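You operate a simulated robot arm through the tools that you are given. There is no shell and no other tool. Be economical: measure what you need, move in short steps, check, and stop when the job is done.

Carry out the task below with a simulated two-armed robot. There is one attempt and no reset: what you move stays moved.

TASK
On the right half of the bench, fold the blue cloth in half, so that its two short edges meet.
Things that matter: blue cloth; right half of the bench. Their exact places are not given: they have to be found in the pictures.

The check looks at the end state, three seconds after you hand in, the way a careful person would. Anything else that was tipped, shoved, dropped, spilled or broken makes it a failure. Flat cloth is picked up by pressing the open fingertips on it (5 to 10 N) and closing them slowly along it; thin cloth reads only 2 to 8 mm in the jaws.

THE ROBOT
Two 7-joint arms with two-finger parallel grippers on one trunk, on a base that drives. Base frame: it is fixed to the floor where the robot stands at the start and does not move with it; the origin is under the middle of the robot, x ahead of it, y to its left, z up; the surface under the hand at the start is at about z = 0.85. Units: m, rad, N and s.
The left shoulder is at the start at [0.121, 0.174, 1.056], the right one opposite. With the tool pointing down near the work surface each hand reaches from about 0.36 to 0.76 m from the robot's upright axis, wherever it stands, measured 20 degrees to its own side. Places, roughly: right half of the bench [0.7, 0.5, 0.8]. Payload 3.6 kg a hand.
Tool frame (each hand has its own): the origin (TCP) lies between the finger pads and is the grasp point; the fingertips stand 0.03 m ahead of it; z points along the fingers, y is the line along which they close. The gripper opens to 0.11 m. The fingers are 0.02 m wide and 0.01 m thick; the gripper's body (0.048 by 0.112 m) begins 0.055 m behind the TCP.
Orientation is that of the tool frame in the base frame, as [roll, pitch, yaw] about the fixed x, y, z axes, in that order (R = Rz(yaw) Ry(pitch) Rx(roll)). With the fingers straight down and closing along the base's y, the tool's x points along the base's -x, its y along +y and its z along -z.

THE INTERFACE
- The arms move only by the tool step_arm. It takes "left_rows", "right_rows" or both (then of equal length, played together; a hand with none holds still); each is a list of rows, each an object of numbers (a shift or turn left out is 0, a gripper value left out holds the last): "x", "y", "z": the shift along the tool's x, y, z in m; "ax", "ay", "az": the turn, a rotation vector about the tool's x, y, z in rad; "grip": the gripper command, from -1 (fully open) to 1 (shut), values between in proportion. In form: [{"x": .., "y": .., "z": .., "ax": .., "ay": .., "az": .., "grip": ..}, ...]. A call has 1 to 20 rows; each row is the pose to reach, as a shift and turn from the pose commanded when the call began, along the tool's axes at that moment. Each row takes 0.2 s and may step no farther than 0.05 m and 0.15 rad from the row before; otherwise, or with a gripper value out of range, the whole call is refused. Where a pose cannot be reached the arm comes as near as it can. A force on the tool above 40 N (or 10 N above the force at the start of the call, whichever is more), or a blocked arm, ends the call early, and 0.2 s more pass. The fingers move at their own pace (about 0.153 m/s each) and stop on an object; they squeeze with about 20 N. The grip force told is the motor's: it shows also when the fingers shut on nothing. Time passes only in rows, and 0.2 s behind the last, so rows that repeat a pose let the fingers close. It gives the time, the measured TCP pose, the force on the tool (base axes), the opening and the grip force at its end, in the units of the frame above (readings bear some noise), with the torque about the TCP (base axes, N m) and any sound that the robot's microphone picked up, and new pictures: "views" is both (left out), scene, wrist or none (wrist: the cameras of the hands that moved).
- Cameras (640 x 400 px; columns grow to the right, rows downward): "scene" is now at [0.2164, 0.02, 1.2069]; the picture's right is [0.25, -0.97, -0.00], its down [-0.74, -0.19, -0.65] and it looks along [0.63, 0.16, -0.76] (base axes); focal length 214 px, centre (320, 200). "left" rides on the left gripper at [0.072, -0.017, -0.103] in its tool frame; the picture's right is [0.23, 0.97, 0.00], its down [-0.76, 0.18, -0.62] and it looks along [-0.61, 0.14, 0.78] (tool axes); focal length 222 px, centre (320, 200). "right" rides on the right gripper at [0.073, 0.017, -0.103] in its tool frame; the picture's right is [-0.23, 0.97, 0.00], its down [-0.76, -0.18, -0.62] and it looks along [-0.61, -0.14, 0.78] (tool axes); focal length 222 px, centre (320, 200).
- move_column(by): slides the trunk up (or, below 0, down) by that many m; the arms and the scene camera ride with it, the base frame stays. It gives what a move gives, with no picture.
- base_move(legs): drives the robot by 1 to 6 legs, each [ahead, left, turn to the left] in m, m and rad, along the robot's own axes; the way and the turn of a leg run together, so that a leg with both is an arc; at most 1.5 m and 3.142 rad a leg. The arms and the cameras ride along, it lands a little off, and it stops where it bumps. It gives what a move gives, and a new picture of the scene camera.
- turn_head(pan, tilt): turns the head with the scene camera to pan (to the left, within 1.501 rad either way) and tilt (down, from -0.506 to 1.204), counted from straight ahead of the robot. It gives what a move gives, and a new picture of the scene camera.
- measure_at(camera, pixels): for up to 12 pixels [column, row] of the newest picture of that camera ("zoom" is the newest enlarged one), the place [x, y, z] in the base frame of the surface seen there, good to about 0.002 m. No time passes.
- enlarge(camera, box): a new picture of the part [left, top, right, bottom] of that camera's present view, enlarged. No time passes.
- hand_in(): hands the job in; it is judged then, once.

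Work in short steps. Measure before you move; look again where a grasp or a placing could have gone wrong, and mend it. You have 80 turns and 260 pictures in all, those below and enlarged ones among them. Open the grippers and draw the arms clear of the work before you hand the job in, unless the task says otherwise; then end with one line.

The tools are called after ">>>" by a JSON object that holds its "api" and its "payload". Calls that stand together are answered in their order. step_arm: Moves the arms, as the interface text tells. Its arguments: {"type":"object","properties":{"left_rows":{"type":"array","items":{"type":"object","properties":{"x":{"type":"number"},"y":{"type":"number"},"z":{"type":"number"},"ax":{"type":"number"},"ay":{"type":"number"},"az":{"type":"number"},"grip":{"type":"number"}}}},"right_rows":{"type":"array","items":{"type":"object","properties":{"x":{"type":"number"},"y":{"type":"number"},"z":{"type":"number"},"ax":{"type":"number"},"ay":{"type":"number"},"az":{"type":"number"},"grip":{"type":"number"}}}},"views":{"type":"string","enum":["both","scene","wrist","none"]}},"required":[]} The other tools are called the same way: move_column (by) slides the trunk up or down; base_move (legs) drives the base; turn_head (pan, tilt) turns the head that bears the scene camera; measure_at (camera, pixels) gives the place of the surface under pixels of a picture; enlarge (camera, box) takes an enlarged picture of a part of a camera's view; hand_in () hands the job in.

At the start:

```text
clock: 0.0
left_position: [0.3257, 0.2537, 1.0825]
left_tool_rot: [-3.141, 0.0, -3.141]
left_contact_force: [0.6, -0.1, -0.3]
left_wrist_torque: [-0.01, 0.02, -0.02]
left_gripper_width: 0.1098
left_grasp_force: 0.0
right_position: [0.4056, -0.0771, 1.0565]
right_tool_rot: [3.141, -0.001, 3.141]
right_contact_force: [0.3, -0.3, -0.3]
right_wrist_torque: [0.02, -0.03, 0.03]
right_gripper_width: 0.1099
right_grasp_force: 0.1
trunk travel left (down, up): [-0.175, 0.588]
robot x, y, heading: [0.0004, -0.002, -0.003]
head pan, tilt: [0.248, 0.864]
```

scene: 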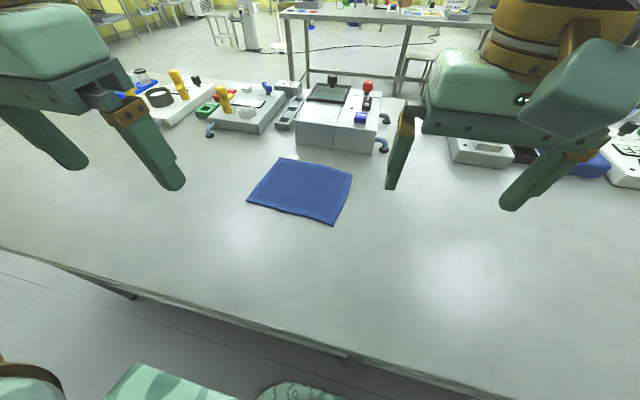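
right: 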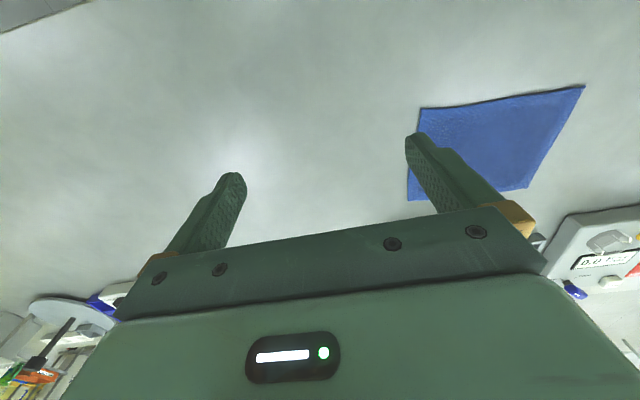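
left: 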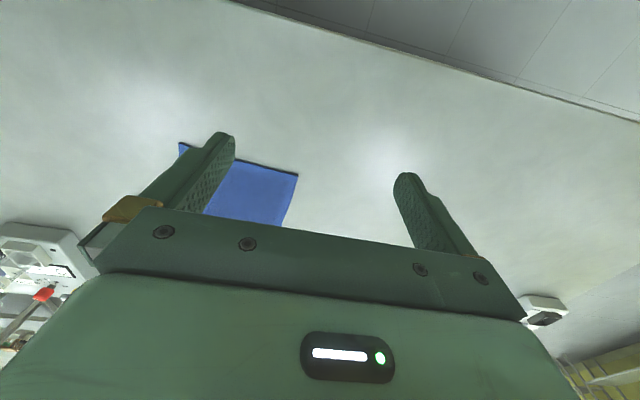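

The blue cloth lies at about (300,190) in the scene picture. I enlarge it and measure its corners.

>>> {"api": "enlarge", "payload": {"camera": "scene", "box": [230, 140, 374, 230]}}

>>> {"api": "measure_at", "payload": {"camera": "scene", "pixels": [[281, 159], [351, 174], [333, 223], [249, 201], [300, 190], [230, 215], [360, 240], [380, 180]]}}

```text
4.44 times, centred on (302, 185) of scene
```

zoom: 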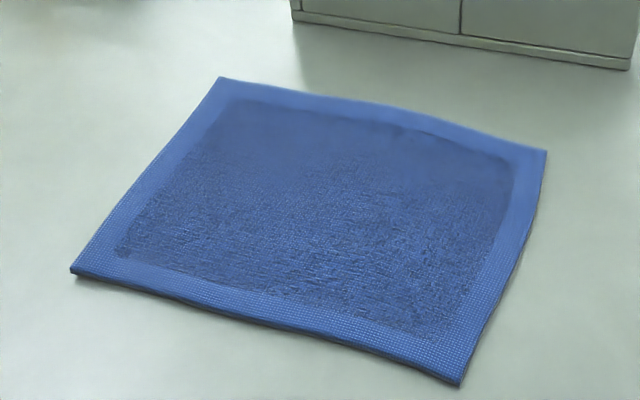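

```text
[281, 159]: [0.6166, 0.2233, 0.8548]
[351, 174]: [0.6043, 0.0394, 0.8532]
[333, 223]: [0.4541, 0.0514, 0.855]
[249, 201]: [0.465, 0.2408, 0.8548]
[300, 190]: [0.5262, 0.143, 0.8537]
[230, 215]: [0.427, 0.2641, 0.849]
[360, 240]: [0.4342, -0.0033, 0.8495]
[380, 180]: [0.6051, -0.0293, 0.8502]
```

The cloth is about 0.19 m along y and 0.15 m along x, so its short edges are at y≈0.045 and y≈0.232. I'll look around first to see where the bench ends and whether there are other cloths.

>>> {"api": "turn_head", "payload": {"pan": 0.9, "tilt": 0.5}}

>>> {"api": "turn_head", "payload": {"pan": -0.7, "tilt": 0.5}}

```text
clock: 1.0
left_position: [0.3254, 0.2538, 1.0847]
left_tool_rot: [-3.139, -0.001, -3.138]
left_contact_force: [0.1, 0.4, 0.6]
left_wrist_torque: [-0.01, 0.05, 0.02]
left_gripper_width: 0.11
left_grasp_force: 0.0
right_position: [0.404, -0.0771, 1.0557]
right_tool_rot: [3.141, -0.001, 3.141]
right_contact_force: [-0.7, -0.2, 1.0]
right_wrist_torque: [0.01, 0.01, -0.04]
right_gripper_width: 0.1102
right_grasp_force: 0.2
trunk travel left (down, up): [-0.175, 0.588]
robot x, y, heading: [0.0003, -0.0011, -0.0]
head pan, tilt: [0.901, 0.499]
```

scene: 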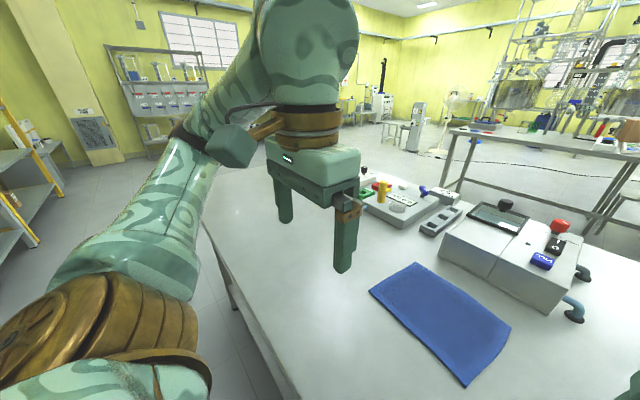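

```text
clock: 2.7
left_position: [0.3262, 0.2526, 1.0835]
left_tool_rot: [-3.14, 0.0, -3.14]
left_contact_force: [-0.6, 0.2, 0.1]
left_wrist_torque: [0.01, 0.03, 0.01]
left_gripper_width: 0.11
left_grasp_force: 0.1
right_position: [0.4043, -0.0776, 1.0561]
right_tool_rot: [-3.141, -0.001, -3.141]
right_contact_force: [-0.7, 0.3, 0.2]
right_wrist_torque: [0.01, -0.01, -0.01]
right_gripper_width: 0.11
right_grasp_force: 0.1
trunk travel left (down, up): [-0.175, 0.588]
robot x, y, heading: [-0.0017, -0.0007, -0.001]
head pan, tilt: [-0.7, 0.499]
```

scene: 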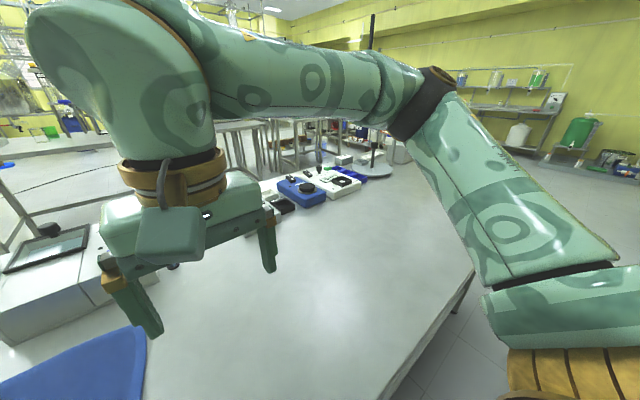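

The bench runs from roughly y=+0.7 to −0.7, and there is only this one blue cloth. I'll fold the right short edge (y≈0.045) over to the left edge with both hands, right hand on the far corner and left hand on the near one. Turning the base left and shifting it a little right should keep the arms from crossing.

>>> {"api": "base_move", "payload": {"legs": [[0, -0.1, 0], [0, 0, 0.6]]}}

>>> {"api": "turn_head", "payload": {"pan": -0.1, "tilt": 0.95}}

```text
clock: 5.5
left_position: [0.1257, 0.2938, 1.0835]
left_tool_rot: [-3.14, 0.001, -2.541]
left_contact_force: [0.0, -0.1, -0.5]
left_wrist_torque: [0.01, 0.01, -0.03]
left_gripper_width: 0.11
left_grasp_force: 0.1
right_position: [0.3771, 0.066, 1.0565]
right_tool_rot: [-3.14, -0.002, -2.54]
right_contact_force: [0.8, 0.0, -0.4]
right_wrist_torque: [-0.02, -0.03, -0.04]
right_gripper_width: 0.1101
right_grasp_force: 0.1
trunk travel left (down, up): [-0.175, 0.588]
robot x, y, heading: [0.0023, -0.0958, 0.595]
head pan, tilt: [-0.7, 0.499]
```

scene: 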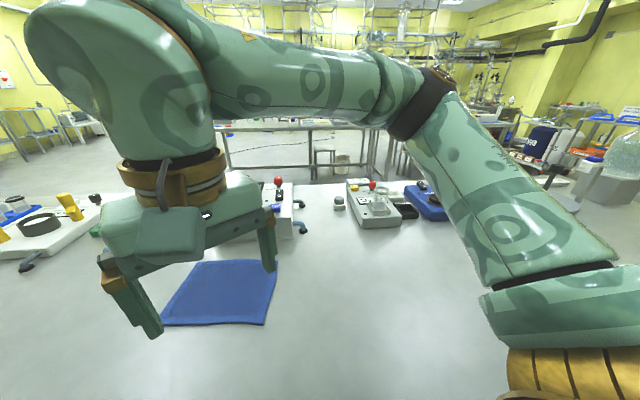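

```text
clock: 6.5
left_position: [0.126, 0.293, 1.084]
left_tool_rot: [-3.139, 0.0, -2.541]
left_contact_force: [0.8, -0.4, -0.8]
left_wrist_torque: [0.0, 0.0, 0.0]
left_gripper_width: 0.1098
left_grasp_force: 0.1
right_position: [0.3772, 0.0649, 1.0564]
right_tool_rot: [3.141, -0.002, -2.541]
right_contact_force: [-0.1, -0.3, 0.2]
right_wrist_torque: [0.04, 0.0, -0.01]
right_gripper_width: 0.1101
right_grasp_force: 0.0
trunk travel left (down, up): [-0.175, 0.588]
robot x, y, heading: [0.0027, -0.0979, 0.597]
head pan, tilt: [-0.099, 0.949]
```

scene: 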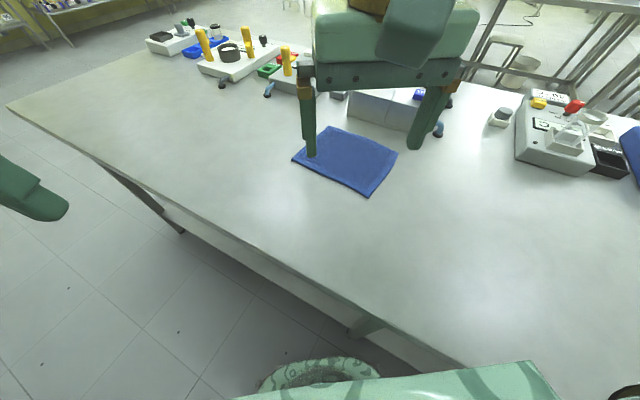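

The base turned freely and the arms have clearance. Next I measure the boxes behind the cloth at about (385,110) and (350,100), and re-measure the corners.

>>> {"api": "measure_at", "payload": {"camera": "scene", "pixels": [[329, 127], [397, 153], [369, 194], [293, 158], [375, 105], [355, 103], [437, 131], [405, 98], [340, 94], [420, 95]]}}

>>> {"api": "step_arm", "payload": {"right_rows": [{"x": -0.03, "y": -0.024, "z": 0.012, "az": 0.12, "grip": -1}, {"x": -0.06, "y": -0.048, "z": 0.024, "az": 0.24}, {"x": -0.09, "y": -0.07, "z": 0.036, "az": 0.36}, {"x": -0.12, "y": -0.095, "z": 0.048, "az": 0.48}, {"x": -0.15, "y": -0.12, "z": 0.05, "az": 0.6}, {"x": -0.17, "y": -0.135, "z": 0.05, "az": 0.667}]}}

```text
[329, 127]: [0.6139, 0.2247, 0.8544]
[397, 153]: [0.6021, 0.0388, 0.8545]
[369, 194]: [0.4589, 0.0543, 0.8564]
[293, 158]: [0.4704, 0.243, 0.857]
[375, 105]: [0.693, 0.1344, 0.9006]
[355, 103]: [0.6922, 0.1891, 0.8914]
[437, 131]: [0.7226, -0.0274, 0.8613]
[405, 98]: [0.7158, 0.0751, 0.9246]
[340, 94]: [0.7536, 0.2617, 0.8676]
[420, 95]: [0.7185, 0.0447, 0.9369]
```

```text
clock: 7.9
left_position: [0.1266, 0.2931, 1.0839]
left_tool_rot: [-3.139, -0.003, -2.542]
left_contact_force: [0.5, 0.2, -0.1]
left_wrist_torque: [0.01, 0.01, 0.01]
left_gripper_width: 0.1104
left_grasp_force: 0.0
right_position: [0.5935, 0.0489, 1.0072]
right_tool_rot: [-3.14, 0.001, 3.074]
right_contact_force: [-0.6, -0.4, -0.5]
right_wrist_torque: [0.0, -0.04, 0.0]
right_gripper_width: 0.1098
right_grasp_force: 0.1
trunk travel left (down, up): [-0.175, 0.588]
robot x, y, heading: [0.0001, -0.0964, 0.595]
head pan, tilt: [-0.099, 0.949]
```

scene: 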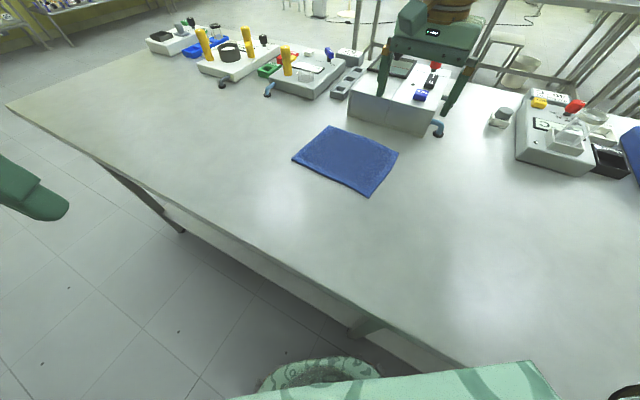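
right: 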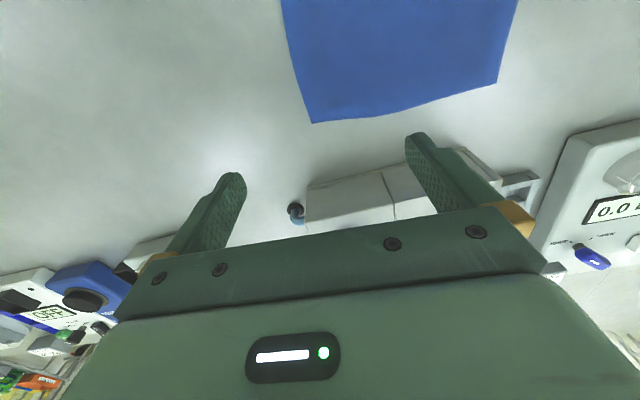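

The right hand hovers above corner B with open space around it. Now I tilt it away by 0.2 rad and narrow its jaws, while the left hand comes to a hover over corner C, stopping short at y≈0.11 so I can check clearance.

>>> {"api": "step_arm", "payload": {"right_rows": [{"ay": 0.1, "grip": 0.15}, {"ay": 0.2}, {"ay": 0.2}, {"ay": 0.2}, {"ay": 0.2}, {"ay": 0.2}, {"ay": 0.2}, {"ay": 0.2}, {"ay": 0.2}, {"ay": 0.2}], "left_rows": [{"x": -0.018, "y": -0.034, "z": 0.005, "az": 0.067, "grip": 0.15}, {"x": -0.036, "y": -0.068, "z": 0.01, "az": 0.134}, {"x": -0.054, "y": -0.102, "z": 0.015, "az": 0.2}, {"x": -0.072, "y": -0.136, "z": 0.02, "az": 0.267}, {"x": -0.09, "y": -0.17, "z": 0.025, "az": 0.333}, {"x": -0.108, "y": -0.204, "z": 0.03, "az": 0.4}, {"x": -0.126, "y": -0.238, "z": 0.035, "az": 0.467}, {"x": -0.144, "y": -0.272, "z": 0.04, "az": 0.533}, {"x": -0.162, "y": -0.306, "z": 0.045, "az": 0.6}, {"x": -0.179, "y": -0.343, "z": 0.05, "az": 0.667}]}}

```text
clock: 10.1
left_position: [0.4247, 0.1367, 1.0379]
left_tool_rot: [-3.139, 0.0, -3.124]
left_contact_force: [-0.2, 0.6, 0.3]
left_wrist_torque: [0.01, 0.0, 0.0]
left_gripper_width: 0.0467
left_grasp_force: 0.1
left hand out of reach, approached as far as the arm can: row 9, 10
right_position: [0.5947, 0.0498, 1.0073]
right_tool_rot: [-3.141, -0.2, 3.074]
right_contact_force: [0.3, -0.2, 1.3]
right_wrist_torque: [-0.02, -0.01, -0.01]
right_gripper_width: 0.0469
right_grasp_force: 0.0
trunk travel left (down, up): [-0.175, 0.588]
robot x, y, heading: [0.0024, -0.0984, 0.603]
head pan, tilt: [-0.099, 0.949]
```

scene: 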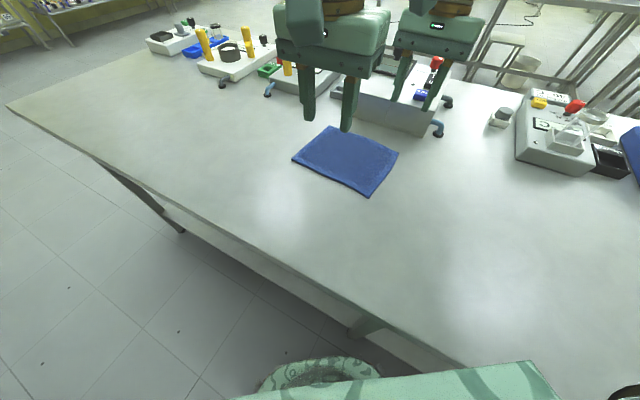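
right: 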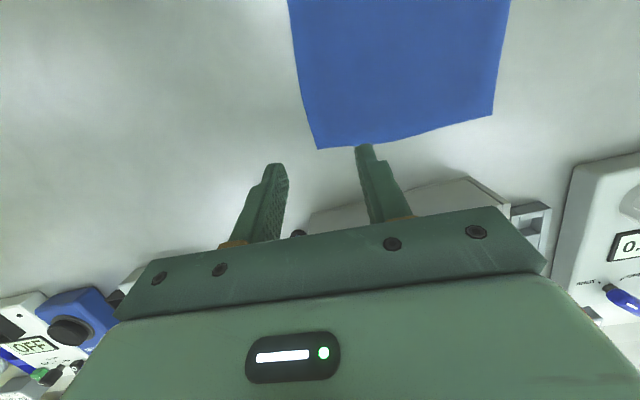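
left: 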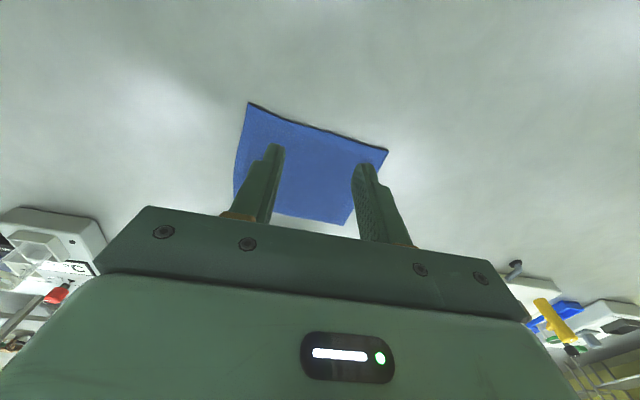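

The left hand stopped short at (0.425, 0.137), which looks like a wrist or yaw limit. I'll turn the base back by 0.3 rad to ease it, with both hands well above everything.

>>> {"api": "base_move", "payload": {"legs": [[0, 0, -0.32]]}}

```text
clock: 11.5
left_position: [0.4782, -0.0091, 1.0384]
left_tool_rot: [-3.138, 0.001, 2.84]
left_contact_force: [0.1, -0.5, -0.4]
left_wrist_torque: [0.02, -0.03, 0.02]
left_gripper_width: 0.0467
left_grasp_force: 0.0
right_position: [0.6103, -0.1447, 1.0061]
right_tool_rot: [-3.141, -0.2, 2.754]
right_contact_force: [0.4, 1.1, 0.0]
right_wrist_torque: [0.02, 0.01, 0.02]
right_gripper_width: 0.0468
right_grasp_force: 0.1
trunk travel left (down, up): [-0.175, 0.588]
robot x, y, heading: [-0.0005, -0.0991, 0.28]
head pan, tilt: [-0.099, 0.949]
```

scene: 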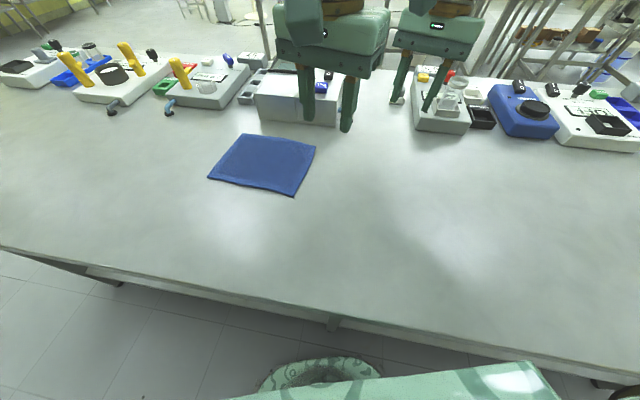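

With the base turned, I move the left hand over to about (0.468, 0.11) at the right heading, and bring the right hand halfway back toward B.

>>> {"api": "step_arm", "payload": {"left_rows": [{"x": 0.015, "y": 0.037, "z": 0.01, "az": -0.075}, {"x": 0.03, "y": 0.075, "z": 0.02, "az": -0.15}, {"x": 0.045, "y": 0.112, "z": 0.03, "az": -0.225}, {"x": 0.045, "y": 0.112, "z": 0.03, "az": -0.225}], "right_rows": [{"x": 0.014, "y": 0.029, "z": 0.004, "ax": 0.02, "az": -0.101}, {"x": 0.028, "y": 0.058, "z": 0.008, "ax": 0.041, "az": -0.203}, {"x": 0.042, "y": 0.087, "z": 0.012, "ax": 0.062, "az": -0.304}, {"x": 0.042, "y": 0.087, "z": 0.012, "ax": 0.062, "az": -0.304}], "views": "none"}}

```text
clock: 12.5
left_position: [0.4672, 0.1114, 1.0066]
left_tool_rot: [3.141, 0.0, 3.066]
left_contact_force: [-0.2, -0.2, 0.4]
left_wrist_torque: [-0.01, 0.03, -0.02]
left_gripper_width: 0.047
left_grasp_force: 0.0
right_position: [0.6029, -0.0479, 1.0031]
right_tool_rot: [3.14, -0.202, 3.064]
right_contact_force: [0.9, -0.1, 0.4]
right_wrist_torque: [0.01, 0.0, -0.01]
right_gripper_width: 0.0467
right_grasp_force: 0.0
trunk travel left (down, up): [-0.175, 0.588]
robot x, y, heading: [-0.0021, -0.0971, 0.277]
head pan, tilt: [-0.099, 0.949]
```

Both hands reached their poses. I tilt the left hand the other way, bring both over their corners and lower to z≈0.95.

>>> {"api": "step_arm", "payload": {"left_rows": [{"ay": -0.1}, {"ay": -0.2, "y": -0.015, "z": 0.01}, {"ay": -0.2, "x": -0.004, "y": -0.05, "z": 0.045}, {"ay": -0.2, "x": -0.004, "y": -0.05, "z": 0.055}], "right_rows": [{"y": 0.03}, {"x": 0.002, "y": 0.06, "z": 0.02}, {"x": 0.004, "y": 0.085, "z": 0.04}, {"x": 0.006, "y": 0.097, "z": 0.052}]}}

```text
clock: 13.5
left_position: [0.468, 0.0607, 0.9532]
left_tool_rot: [-3.14, 0.202, 3.067]
left_contact_force: [-0.6, -0.3, 0.3]
left_wrist_torque: [0.01, 0.04, 0.01]
left_gripper_width: 0.0469
left_grasp_force: 0.1
right_position: [0.594, 0.0522, 0.9527]
right_tool_rot: [-3.14, -0.201, 3.066]
right_contact_force: [0.4, -0.1, -0.2]
right_wrist_torque: [-0.01, 0.0, 0.02]
right_gripper_width: 0.047
right_grasp_force: 0.1
trunk travel left (down, up): [-0.175, 0.588]
robot x, y, heading: [0.001, -0.1003, 0.28]
head pan, tilt: [-0.099, 0.949]
```

scene: 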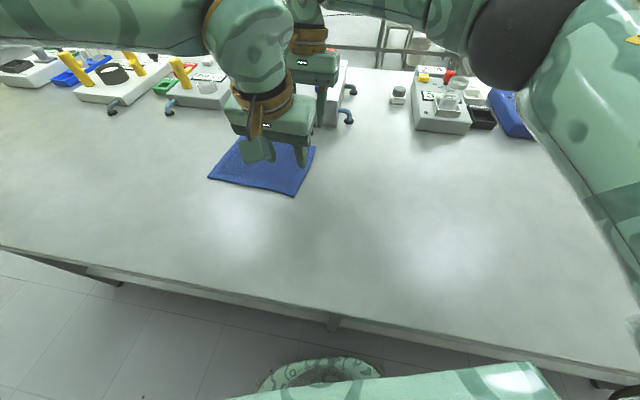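
right: 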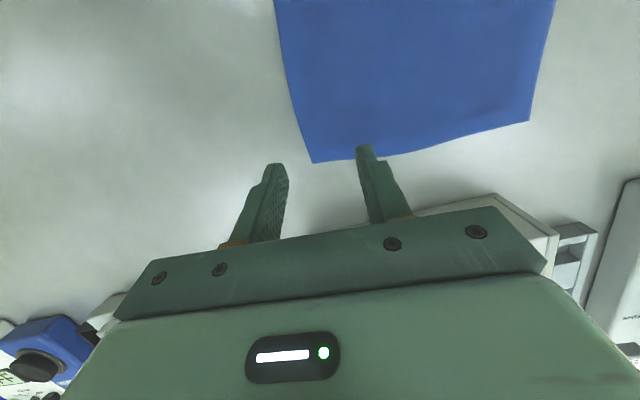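
left: 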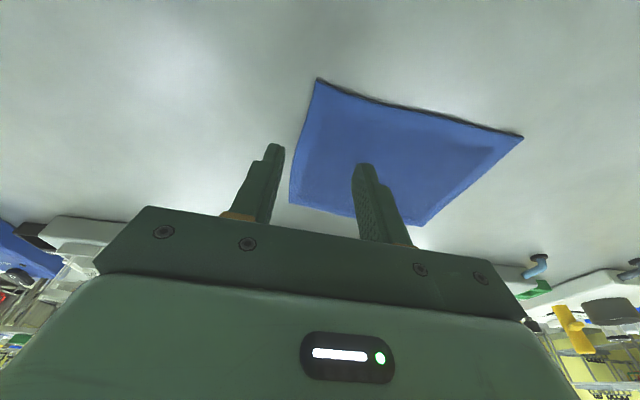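

Both hands are aligned over the edge, with tip x at about 0.588 for the right and 0.474 for the left. I descend to just above contact, near TCP z≈0.89.

>>> {"api": "step_arm", "payload": {"left_rows": [{"x": 0.006, "z": 0.03}, {"x": 0.0109, "z": 0.054}, {"x": 0.0121, "z": 0.06}, {"x": 0.0129, "z": 0.0637}], "right_rows": [{"x": -0.006, "z": 0.03}, {"x": -0.0109, "z": 0.054}, {"x": -0.0121, "z": 0.06}, {"x": -0.0129, "z": 0.0637}], "views": "wrist"}}

```text
clock: 14.5
left_position: [0.4683, 0.0616, 0.8895]
left_tool_rot: [-3.14, 0.2, 3.066]
left_contact_force: [-0.6, 0.2, -0.3]
left_wrist_torque: [-0.02, -0.01, -0.01]
left_gripper_width: 0.0469
left_grasp_force: 0.0
right_position: [0.594, 0.0508, 0.8874]
right_tool_rot: [-3.141, -0.2, 3.066]
right_contact_force: [0.4, -0.4, -0.2]
right_wrist_torque: [0.06, -0.02, -0.01]
right_gripper_width: 0.0468
right_grasp_force: 0.1
trunk travel left (down, up): [-0.175, 0.588]
robot x, y, heading: [0.002, -0.0974, 0.274]
head pan, tilt: [-0.099, 0.949]
```

right: 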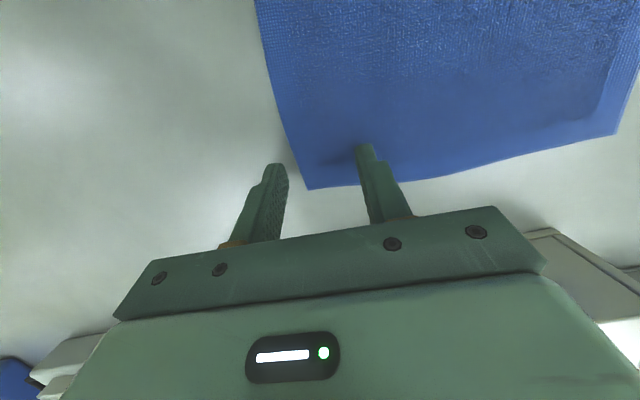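
left: 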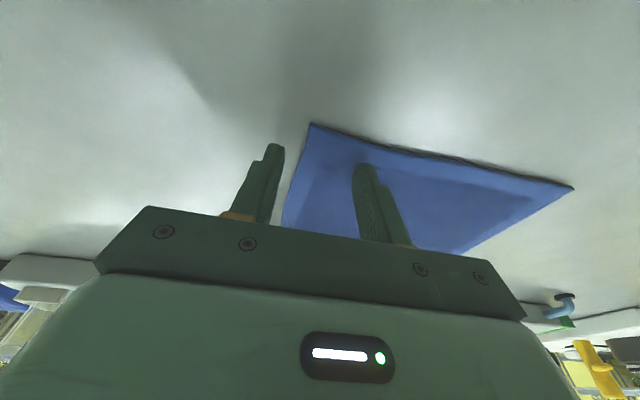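

The outer fingers sit just outside the edge and the inner ones are over the cloth. I press down in 1–2 mm steps to find contact.

>>> {"api": "step_arm", "payload": {"left_rows": [{"x": 0.0006, "z": 0.003}, {"x": 0.001, "z": 0.005}, {"x": 0.0014, "z": 0.007}, {"x": 0.0016, "z": 0.008}], "right_rows": [{"x": -0.0004, "z": 0.002}, {"x": -0.0008, "z": 0.004}, {"x": -0.001, "z": 0.005}, {"x": -0.0012, "z": 0.006}], "views": "none"}}

```text
clock: 15.5
left_position: [0.4677, 0.062, 0.8848]
left_tool_rot: [-3.14, 0.207, 3.065]
left_contact_force: [2.7, 1.7, 28.5]
left_wrist_torque: [0.83, -0.08, -0.09]
left_gripper_width: 0.0478
left_grasp_force: 0.9
right_position: [0.5926, 0.0504, 0.8845]
right_tool_rot: [-3.14, -0.2, 3.065]
right_contact_force: [1.3, 0.1, 3.5]
right_wrist_torque: [0.11, -0.05, -0.03]
right_gripper_width: 0.0469
right_grasp_force: 0.2
trunk travel left (down, up): [-0.175, 0.588]
robot x, y, heading: [-0.0003, -0.0991, 0.279]
head pan, tilt: [-0.099, 0.949]
```

The left hand presses too hard at 28 N and the right too lightly at 3.5 N. I adjust both to about 8 N and close slowly.

>>> {"api": "step_arm", "payload": {"left_rows": [{"x": -0.0006, "z": -0.0028}, {"x": -0.0006, "z": -0.0028, "grip": 0.2}, {"x": -0.0006, "z": -0.0028, "grip": 0.27}, {"x": -0.0006, "z": -0.0028, "grip": 0.34}, {"x": -0.0006, "z": -0.0028, "grip": 0.41}, {"x": -0.0006, "z": -0.0028, "grip": 0.48}, {"x": -0.0006, "z": -0.0028, "grip": 0.55}, {"x": -0.0006, "z": -0.0028, "grip": 0.62}, {"x": -0.0006, "z": -0.0028, "grip": 0.69}, {"x": -0.0006, "z": -0.0028, "grip": 0.76}, {"x": -0.0006, "z": -0.0028, "grip": 0.83}, {"x": -0.0006, "z": -0.0028, "grip": 0.9}, {"x": -0.0006, "z": -0.0028, "grip": 1}, {"x": -0.0006, "z": -0.0028, "grip": 1}], "right_rows": [{"x": -0.0002, "z": 0.0008}, {"x": -0.0002, "z": 0.0008, "grip": 0.2}, {"x": -0.0002, "z": 0.0008, "grip": 0.27}, {"x": -0.0002, "z": 0.0008, "grip": 0.34}, {"x": -0.0002, "z": 0.0008, "grip": 0.41}, {"x": -0.0002, "z": 0.0008, "grip": 0.48}, {"x": -0.0002, "z": 0.0008, "grip": 0.55}, {"x": -0.0002, "z": 0.0008, "grip": 0.62}, {"x": -0.0002, "z": 0.0008, "grip": 0.69}, {"x": -0.0002, "z": 0.0008, "grip": 0.76}, {"x": -0.0002, "z": 0.0008, "grip": 0.83}, {"x": -0.0002, "z": 0.0008, "grip": 0.9}, {"x": -0.0002, "z": 0.0008, "grip": 1}, {"x": -0.0002, "z": 0.0008, "grip": 1}]}}

```text
clock: 18.5
left_position: [0.4657, 0.0625, 0.8833]
left_tool_rot: [-3.14, 0.202, 3.065]
left_contact_force: [0.0, 0.9, 4.5]
left_wrist_torque: [0.03, 0.02, 0.04]
left_gripper_width: 0.0081
left_grasp_force: 19.7
right_position: [0.592, 0.0512, 0.8829]
right_tool_rot: [3.14, -0.199, 3.064]
right_contact_force: [0.9, 5.2, 28.6]
right_wrist_torque: [0.42, -0.11, -0.01]
right_gripper_width: 0.0082
right_grasp_force: 19.7
trunk travel left (down, up): [-0.175, 0.588]
robot x, y, heading: [0.0004, -0.1034, 0.281]
head pan, tilt: [-0.099, 0.949]
```

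scene: 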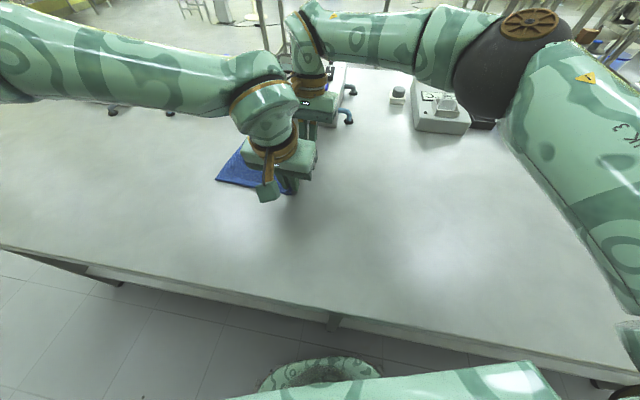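
right: 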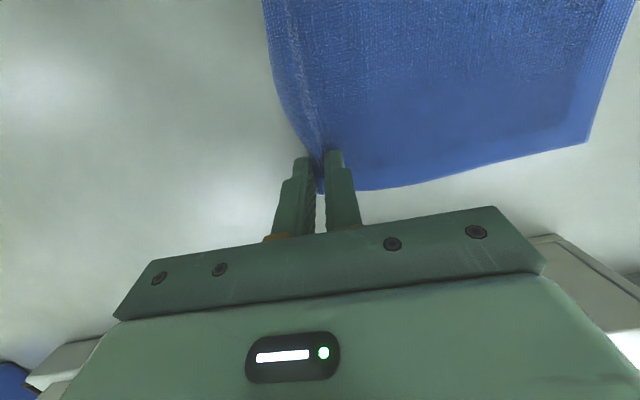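
left: 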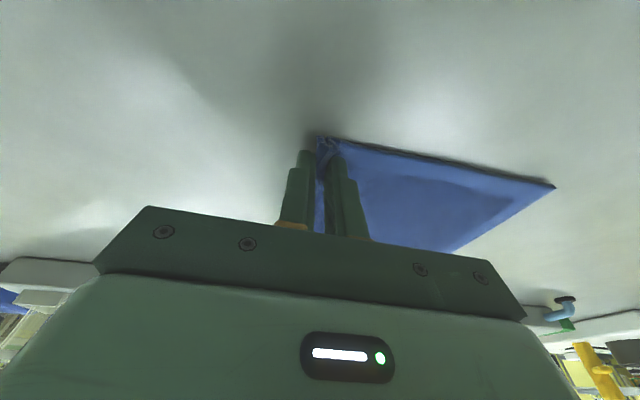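

Both jaws read about 8 mm and each holds a pinch of cloth. I lift 5 cm and check.

>>> {"api": "step_arm", "payload": {"left_rows": [{"x": -0.002, "z": -0.01}, {"x": -0.005, "z": -0.025}, {"x": -0.01, "z": -0.05}, {"x": -0.01, "z": -0.05}], "right_rows": [{"x": 0.002, "z": -0.01}, {"x": 0.005, "z": -0.025}, {"x": 0.01, "z": -0.05}, {"x": 0.01, "z": -0.05}]}}

```text
clock: 19.5
left_position: [0.4674, 0.0612, 0.9333]
left_tool_rot: [-3.141, 0.198, 3.064]
left_contact_force: [0.6, 0.3, -0.2]
left_wrist_torque: [-0.01, 0.01, 0.03]
left_gripper_width: 0.0079
left_grasp_force: 19.8
right_position: [0.595, 0.0511, 0.9316]
right_tool_rot: [-3.141, -0.202, 3.063]
right_contact_force: [-0.2, -0.2, -0.3]
right_wrist_torque: [0.01, 0.01, 0.02]
right_gripper_width: 0.0067
right_grasp_force: 20.2
trunk travel left (down, up): [-0.175, 0.588]
robot x, y, heading: [-0.0003, -0.1009, 0.281]
head pan, tilt: [-0.099, 0.949]
```

scene: 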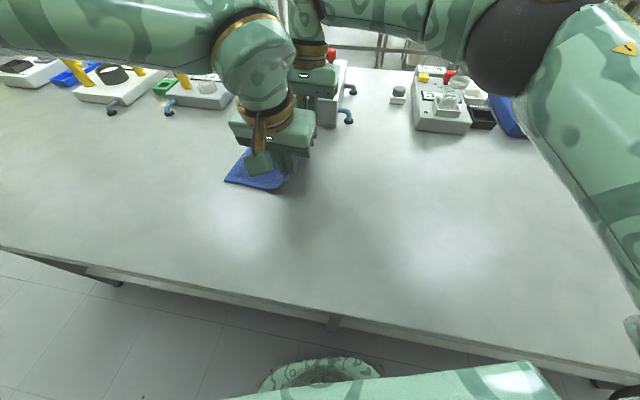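
right: 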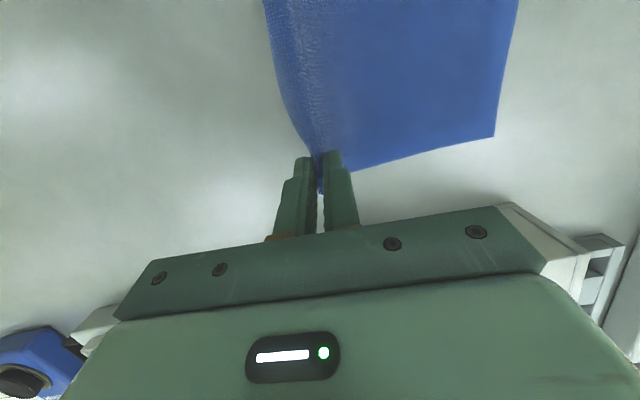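
left: 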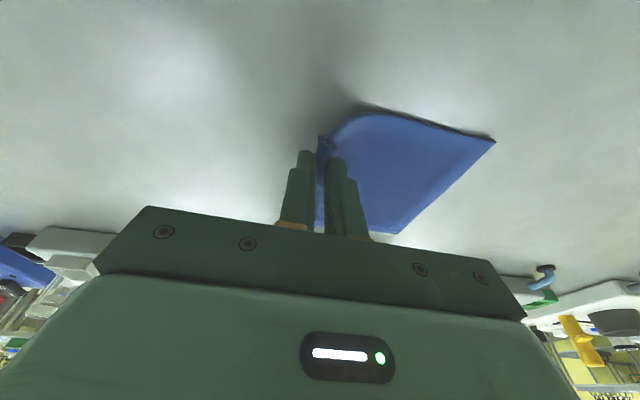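

Both corners are held and lifted. I measure where the left edge lies now, using corner A in the right picture at (494,136) and corner D in the left at (493,142).

>>> {"api": "measure_at", "payload": {"camera": "right", "pixels": [[490, 132], [512, 20]]}}

>>> {"api": "measure_at", "payload": {"camera": "left", "pixels": [[488, 142], [402, 228]]}}

>>> {"api": "measure_at", "payload": {"camera": "scene", "pixels": [[228, 181], [270, 188]]}}

```text
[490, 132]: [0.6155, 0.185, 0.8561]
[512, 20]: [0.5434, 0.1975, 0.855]
```

```text
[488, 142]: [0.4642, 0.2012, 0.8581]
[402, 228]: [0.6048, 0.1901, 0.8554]
```

```text
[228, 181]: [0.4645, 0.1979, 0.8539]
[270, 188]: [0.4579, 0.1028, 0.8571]
```

The left edge slid to y≈0.19–0.20. I take a close look at how the edge sits in the jaws.

>>> {"api": "enlarge", "payload": {"camera": "right", "box": [240, 80, 400, 240]}}

>>> {"api": "enlarge", "payload": {"camera": "left", "box": [240, 80, 400, 240]}}

```text
2.50 times, centred on (320, 160) of right
```

zoom: 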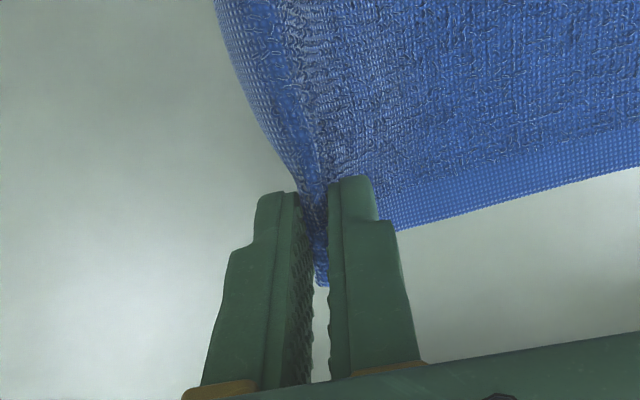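

```text
2.50 times, centred on (320, 160) of left
```

zoom: 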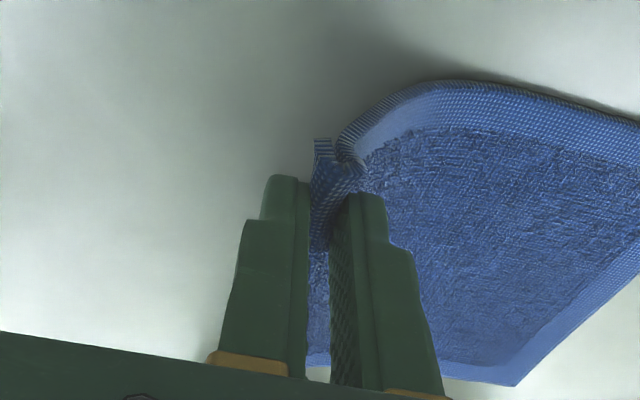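

Each jaw holds a short ridge with the edge hanging at the outer finger. I carry both over in an arc toward the left edge, stopping about 2 cm above it.

>>> {"api": "step_arm", "payload": {"left_rows": [{"x": -0.0003, "y": 0.0124, "z": -0.0061}, {"x": -0.0005, "y": 0.0247, "z": -0.0122}, {"x": -0.0009, "y": 0.037, "z": -0.019}, {"x": -0.0013, "y": 0.0494, "z": -0.0253}, {"x": -0.0004, "y": 0.0618, "z": -0.0255}, {"x": 0.0005, "y": 0.0742, "z": -0.0256}, {"x": 0.003, "y": 0.0865, "z": -0.0185}, {"x": 0.0054, "y": 0.0989, "z": -0.0113}, {"x": 0.008, "y": 0.108, "z": -0.0016}, {"x": 0.0107, "y": 0.1174, "z": 0.008}, {"x": 0.0126, "y": 0.1205, "z": 0.0163}, {"x": 0.0146, "y": 0.1236, "z": 0.0246}, {"x": 0.0146, "y": 0.1236, "z": 0.0246}], "right_rows": [{"x": 0.0021, "y": 0.012, "z": -0.0057}, {"x": 0.0042, "y": 0.0239, "z": -0.0114}, {"x": 0.0063, "y": 0.0358, "z": -0.0176}, {"x": 0.0085, "y": 0.0478, "z": -0.0238}, {"x": 0.0095, "y": 0.0598, "z": -0.0236}, {"x": 0.0104, "y": 0.0718, "z": -0.0234}, {"x": 0.0098, "y": 0.0838, "z": -0.0158}, {"x": 0.0092, "y": 0.0957, "z": -0.0083}, {"x": 0.0078, "y": 0.1045, "z": 0.0016}, {"x": 0.0064, "y": 0.1136, "z": 0.0115}, {"x": 0.005, "y": 0.1166, "z": 0.02}, {"x": 0.0035, "y": 0.1196, "z": 0.0283}, {"x": 0.0035, "y": 0.1196, "z": 0.0283}]}}

```text
clock: 22.3
left_position: [0.4672, 0.1853, 0.9063]
left_tool_rot: [-3.141, 0.199, 3.065]
left_contact_force: [-0.4, -0.5, 0.1]
left_wrist_torque: [0.0, 0.0, 0.03]
left_gripper_width: 0.0079
left_grasp_force: 19.8
right_position: [0.5645, 0.1336, 0.9054]
right_tool_rot: [-3.141, -0.201, 3.065]
right_contact_force: [0.7, -0.2, 0.2]
right_wrist_torque: [0.04, -0.01, -0.01]
right_gripper_width: 0.0071
right_grasp_force: 19.6
right hand out of reach, approached as far as the arm can: row 5, 6, 7, 8, 9, 10, 11, 12, 13
trunk travel left (down, up): [-0.175, 0.588]
robot x, y, heading: [0.0015, -0.1005, 0.281]
head pan, tilt: [-0.099, 0.949]
```

scene: 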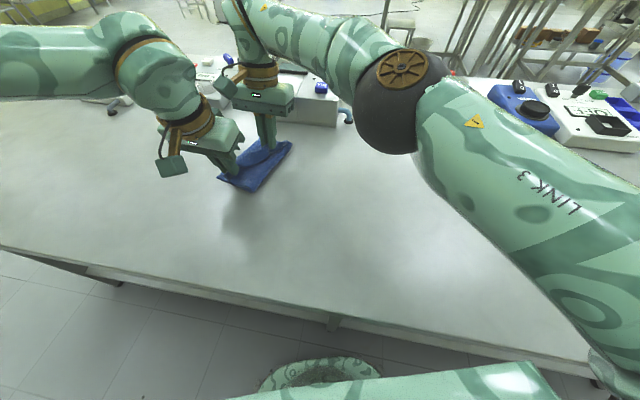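
right: 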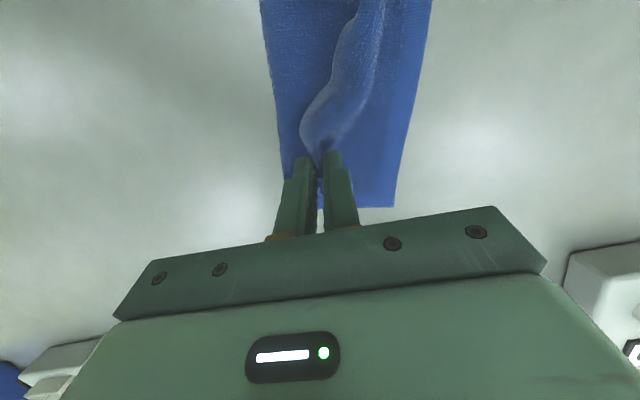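
left: 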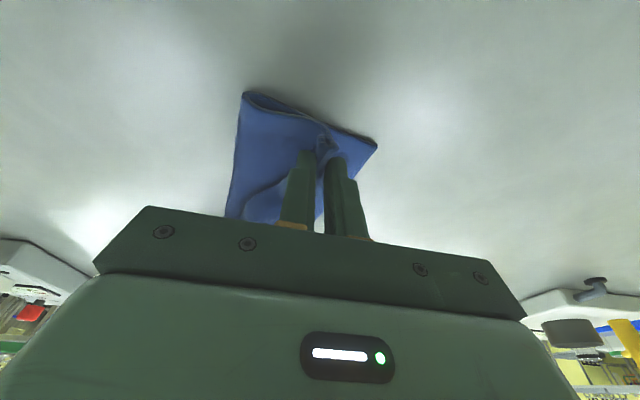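

The left hand arrived at y=0.185, but the right stopped at (0.565, 0.134) on a joint limit. I turn the right hand's yaw back by 0.3 rad, which should free the wrist, then finish its shift.

>>> {"api": "step_arm", "payload": {"right_rows": [{"ax": 0.02, "az": -0.1}, {"ax": 0.04, "az": -0.2}, {"ax": 0.06, "az": -0.294}, {"x": -0.009, "y": 0.013, "z": -0.002, "ax": 0.06, "az": -0.294}, {"x": -0.018, "y": 0.026, "z": -0.0036, "ax": 0.06, "az": -0.294}, {"x": -0.0266, "y": 0.039, "z": -0.0054, "ax": 0.06, "az": -0.294}, {"x": -0.0266, "y": 0.039, "z": -0.0054, "ax": 0.06, "az": -0.294}]}}

```text
clock: 23.9
left_position: [0.4677, 0.1858, 0.907]
left_tool_rot: [-3.139, 0.2, 3.065]
left_contact_force: [0.2, 0.3, 0.6]
left_wrist_torque: [-0.01, 0.0, 0.0]
left_gripper_width: 0.0077
left_grasp_force: 19.9
right_position: [0.5553, 0.1288, 0.9026]
right_tool_rot: [-3.141, -0.2, -2.918]
right_contact_force: [0.8, -0.3, 0.8]
right_wrist_torque: [-0.05, -0.02, 0.0]
right_gripper_width: 0.0066
right_grasp_force: 19.8
right hand out of reach, approached as far as the arm can: row 2, 3, 4, 5, 6, 7
trunk travel left (down, up): [-0.175, 0.588]
robot x, y, heading: [0.002, -0.0991, 0.281]
head pan, tilt: [-0.099, 0.949]
```

scene: 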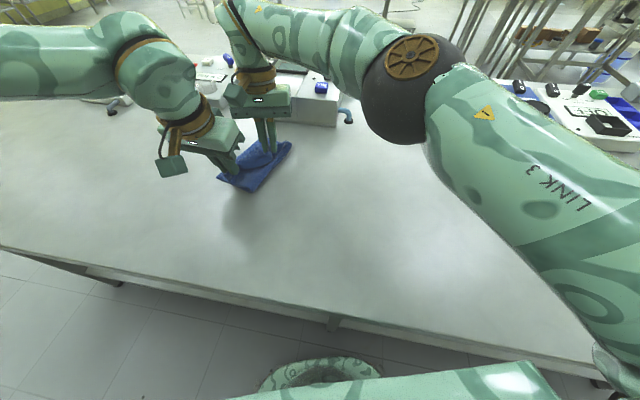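
right: 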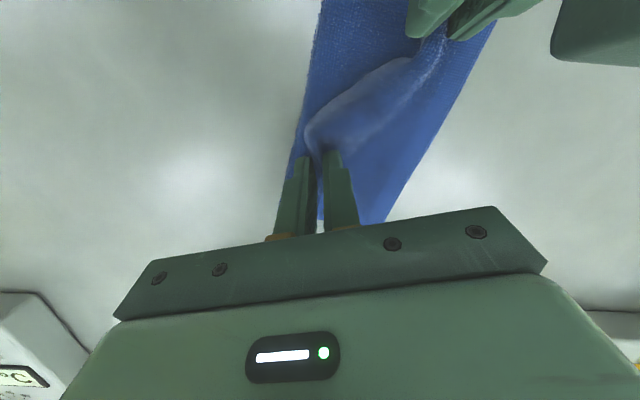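

That did not help, so it is a distance limit, and the outward tilt pushes the wrist farther out. I untilt the right hand (the left is still leaning away, so there is clearance) and try the shift again.

>>> {"api": "step_arm", "payload": {"right_rows": [{"ay": -0.1}, {"ay": -0.2}, {"x": -0.012, "y": 0.008, "z": -0.0024, "ay": -0.2}, {"x": -0.024, "y": 0.016, "z": -0.0048, "ay": -0.2}, {"x": -0.036, "y": 0.024, "z": -0.0072, "ay": -0.2}, {"x": -0.047, "y": 0.032, "z": -0.0096, "ay": -0.2}, {"x": -0.047, "y": 0.032, "z": -0.0096, "ay": -0.2}]}}

```text
clock: 25.5
left_position: [0.4676, 0.1864, 0.9058]
left_tool_rot: [-3.14, 0.199, 3.065]
left_contact_force: [-0.1, -0.6, -0.8]
left_wrist_torque: [-0.01, -0.01, -0.02]
left_gripper_width: 0.0079
left_grasp_force: 19.8
right_position: [0.5747, 0.1495, 0.9012]
right_tool_rot: [-3.14, -0.002, -2.917]
right_contact_force: [0.1, -0.5, 1.3]
right_wrist_torque: [0.0, 0.0, 0.0]
right_gripper_width: 0.0068
right_grasp_force: 20.3
right hand out of reach, approached as far as the arm can: row 5, 6, 7
trunk travel left (down, up): [-0.175, 0.588]
robot x, y, heading: [-0.0004, -0.1002, 0.284]
head pan, tilt: [-0.099, 0.949]
```

scene: 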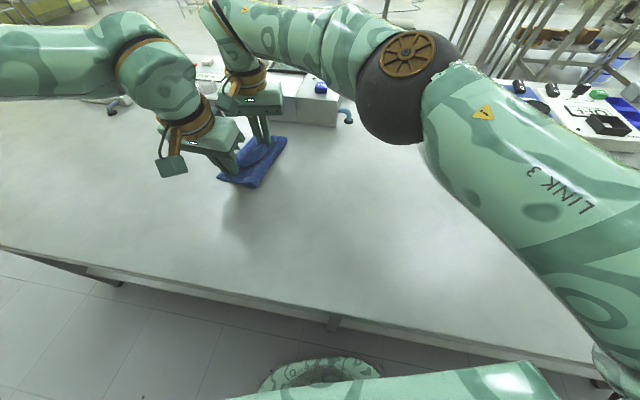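
right: 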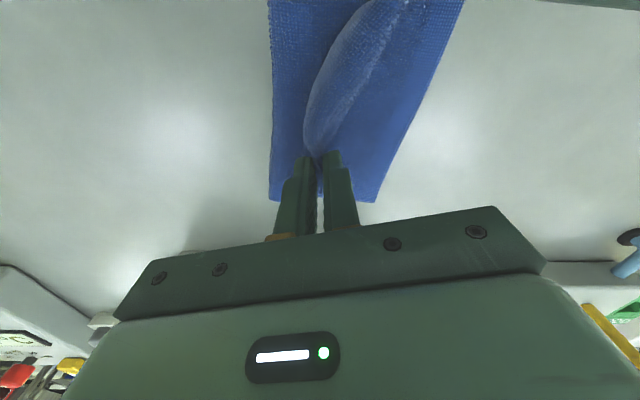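

The right hand still needs about 3 cm. The left corner is already over its target, so I lower the left hand slightly, release it and back it away. That leaves the right hand free to lean in and finish.

>>> {"api": "step_arm", "payload": {"left_rows": [{"x": 0.0016, "z": 0.008}, {"x": 0.0016, "z": 0.008, "grip": 0.8}, {"x": 0.0016, "z": 0.008, "grip": 0.6}, {"x": 0.0016, "z": 0.008, "grip": 0.5}, {"x": 0, "z": 0, "grip": 0.5}, {"x": -0.005, "z": -0.025}, {"x": -0.01, "z": -0.05}, {"x": -0.015, "z": -0.075}]}}

```text
clock: 27.3
left_position: [0.4673, 0.1864, 0.9835]
left_tool_rot: [-3.138, 0.201, 3.067]
left_contact_force: [-0.5, 0.9, -0.2]
left_wrist_torque: [-0.02, -0.03, 0.0]
left_gripper_width: 0.0275
left_grasp_force: 0.0
right_position: [0.5731, 0.1499, 0.9023]
right_tool_rot: [-3.138, -0.002, -2.919]
right_contact_force: [0.0, 0.1, 0.0]
right_wrist_torque: [0.0, 0.02, -0.01]
right_gripper_width: 0.0068
right_grasp_force: 19.9
trunk travel left (down, up): [-0.175, 0.588]
robot x, y, heading: [0.0009, -0.0975, 0.276]
head pan, tilt: [-0.099, 0.949]
```

scene: 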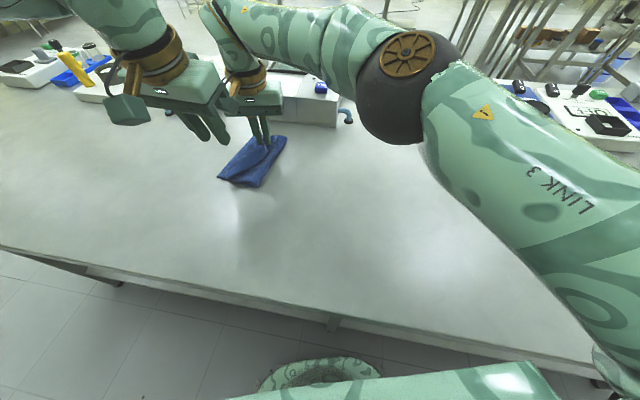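
left: 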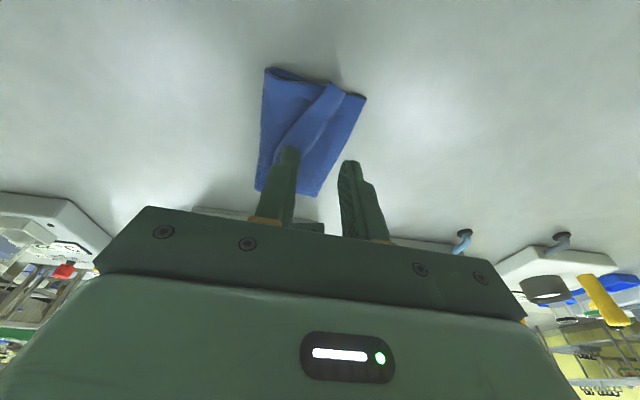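

Released cleanly. I enlarge the views to see how the edge lies.

>>> {"api": "enlarge", "payload": {"camera": "left", "box": [220, 50, 420, 210]}}

>>> {"api": "enlarge", "payload": {"camera": "scene", "box": [200, 120, 310, 200]}}

>>> {"api": "measure_at", "payload": {"camera": "left", "pixels": [[265, 72], [300, 78], [333, 84], [364, 97], [318, 193], [258, 188], [340, 145]]}}

```text
2.50 times, centred on (320, 130) of left
```

zoom: 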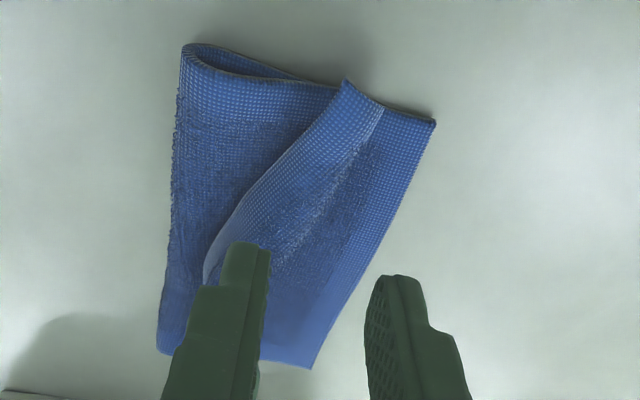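

```text
5.00 times, centred on (255, 160) of scene
```

zoom: 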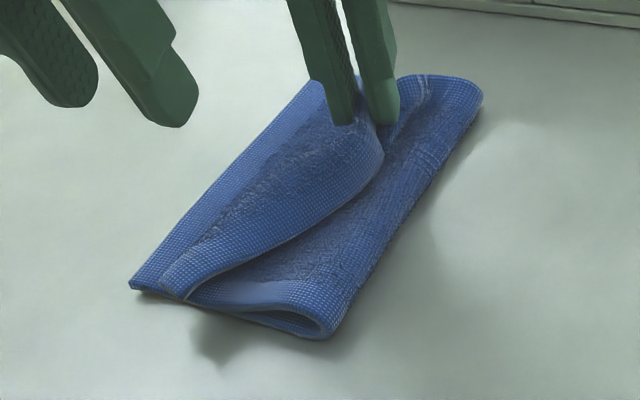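

```text
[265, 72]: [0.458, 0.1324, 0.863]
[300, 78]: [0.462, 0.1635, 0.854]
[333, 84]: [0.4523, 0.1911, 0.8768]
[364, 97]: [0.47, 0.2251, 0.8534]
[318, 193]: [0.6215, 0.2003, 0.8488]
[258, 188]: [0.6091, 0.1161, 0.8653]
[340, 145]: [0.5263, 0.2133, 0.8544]
```

The left corner's pinched strip has folded back as a flap standing up, with its edge at about (0.452, 0.191, 0.877), and is easy to re-grip as a single layer. I release the right hand where it is too, since the cloth falls about 3 cm farther toward +y, and raise it to look.

>>> {"api": "step_arm", "payload": {"right_rows": [{"z": 0.008}, {"z": 0.008, "grip": 0.8}, {"z": 0.008, "grip": 0.6}, {"z": 0.008, "grip": 0.5}, {"z": 0}, {"z": -0.03}, {"z": -0.06}, {"x": 0.03, "z": -0.09}, {"x": 0.06, "y": -0.03, "z": -0.1}, {"x": 0.08, "y": -0.07, "z": -0.1}, {"x": 0.1, "y": -0.11, "z": -0.1}], "views": "wrist"}}

>>> {"api": "enlarge", "payload": {"camera": "scene", "box": [200, 115, 320, 200]}}

>>> {"api": "enlarge", "payload": {"camera": "left", "box": [220, 50, 420, 210]}}

```text
clock: 28.8
left_position: [0.4705, 0.185, 0.9911]
left_tool_rot: [-3.135, 0.22, 3.064]
left_contact_force: [-3.5, 0.6, 2.8]
left_wrist_torque: [-0.06, -0.23, -0.06]
left_gripper_width: 0.0273
left_grasp_force: 0.1
right_position: [0.576, 0.1483, 0.9333]
right_tool_rot: [-3.127, 0.006, -2.917]
right_contact_force: [4.3, 0.4, -4.0]
right_wrist_torque: [-0.09, 0.13, -0.09]
right_gripper_width: 0.0277
right_grasp_force: 0.1
trunk travel left (down, up): [-0.175, 0.588]
robot x, y, heading: [-0.0013, -0.0988, 0.281]
head pan, tilt: [-0.099, 0.949]
stopped in row 7 (left hand): the force on the tool passed its limit at 61 N (the readings are from after the stop); the commanded pose is now the measured one
```

right: 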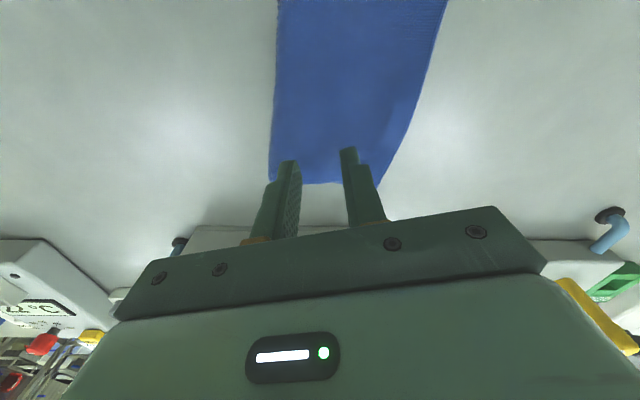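

```text
4.71 times, centred on (260, 158) of scene
```

zoom: 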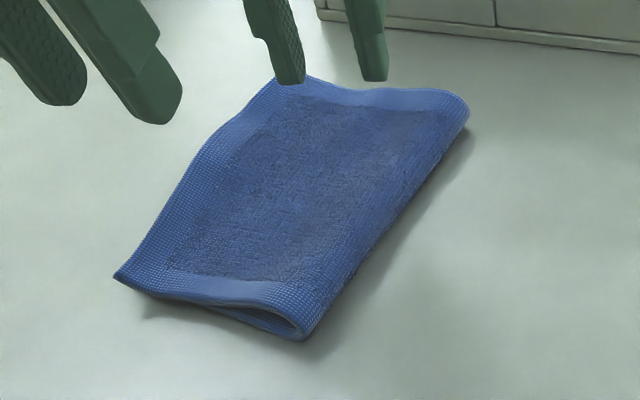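

```text
2.50 times, centred on (320, 130) of left
```

zoom: 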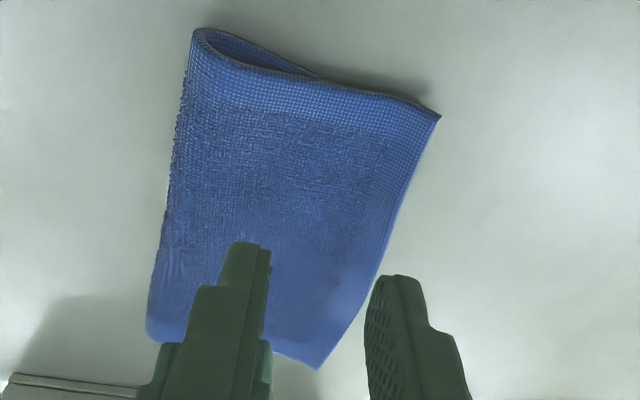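

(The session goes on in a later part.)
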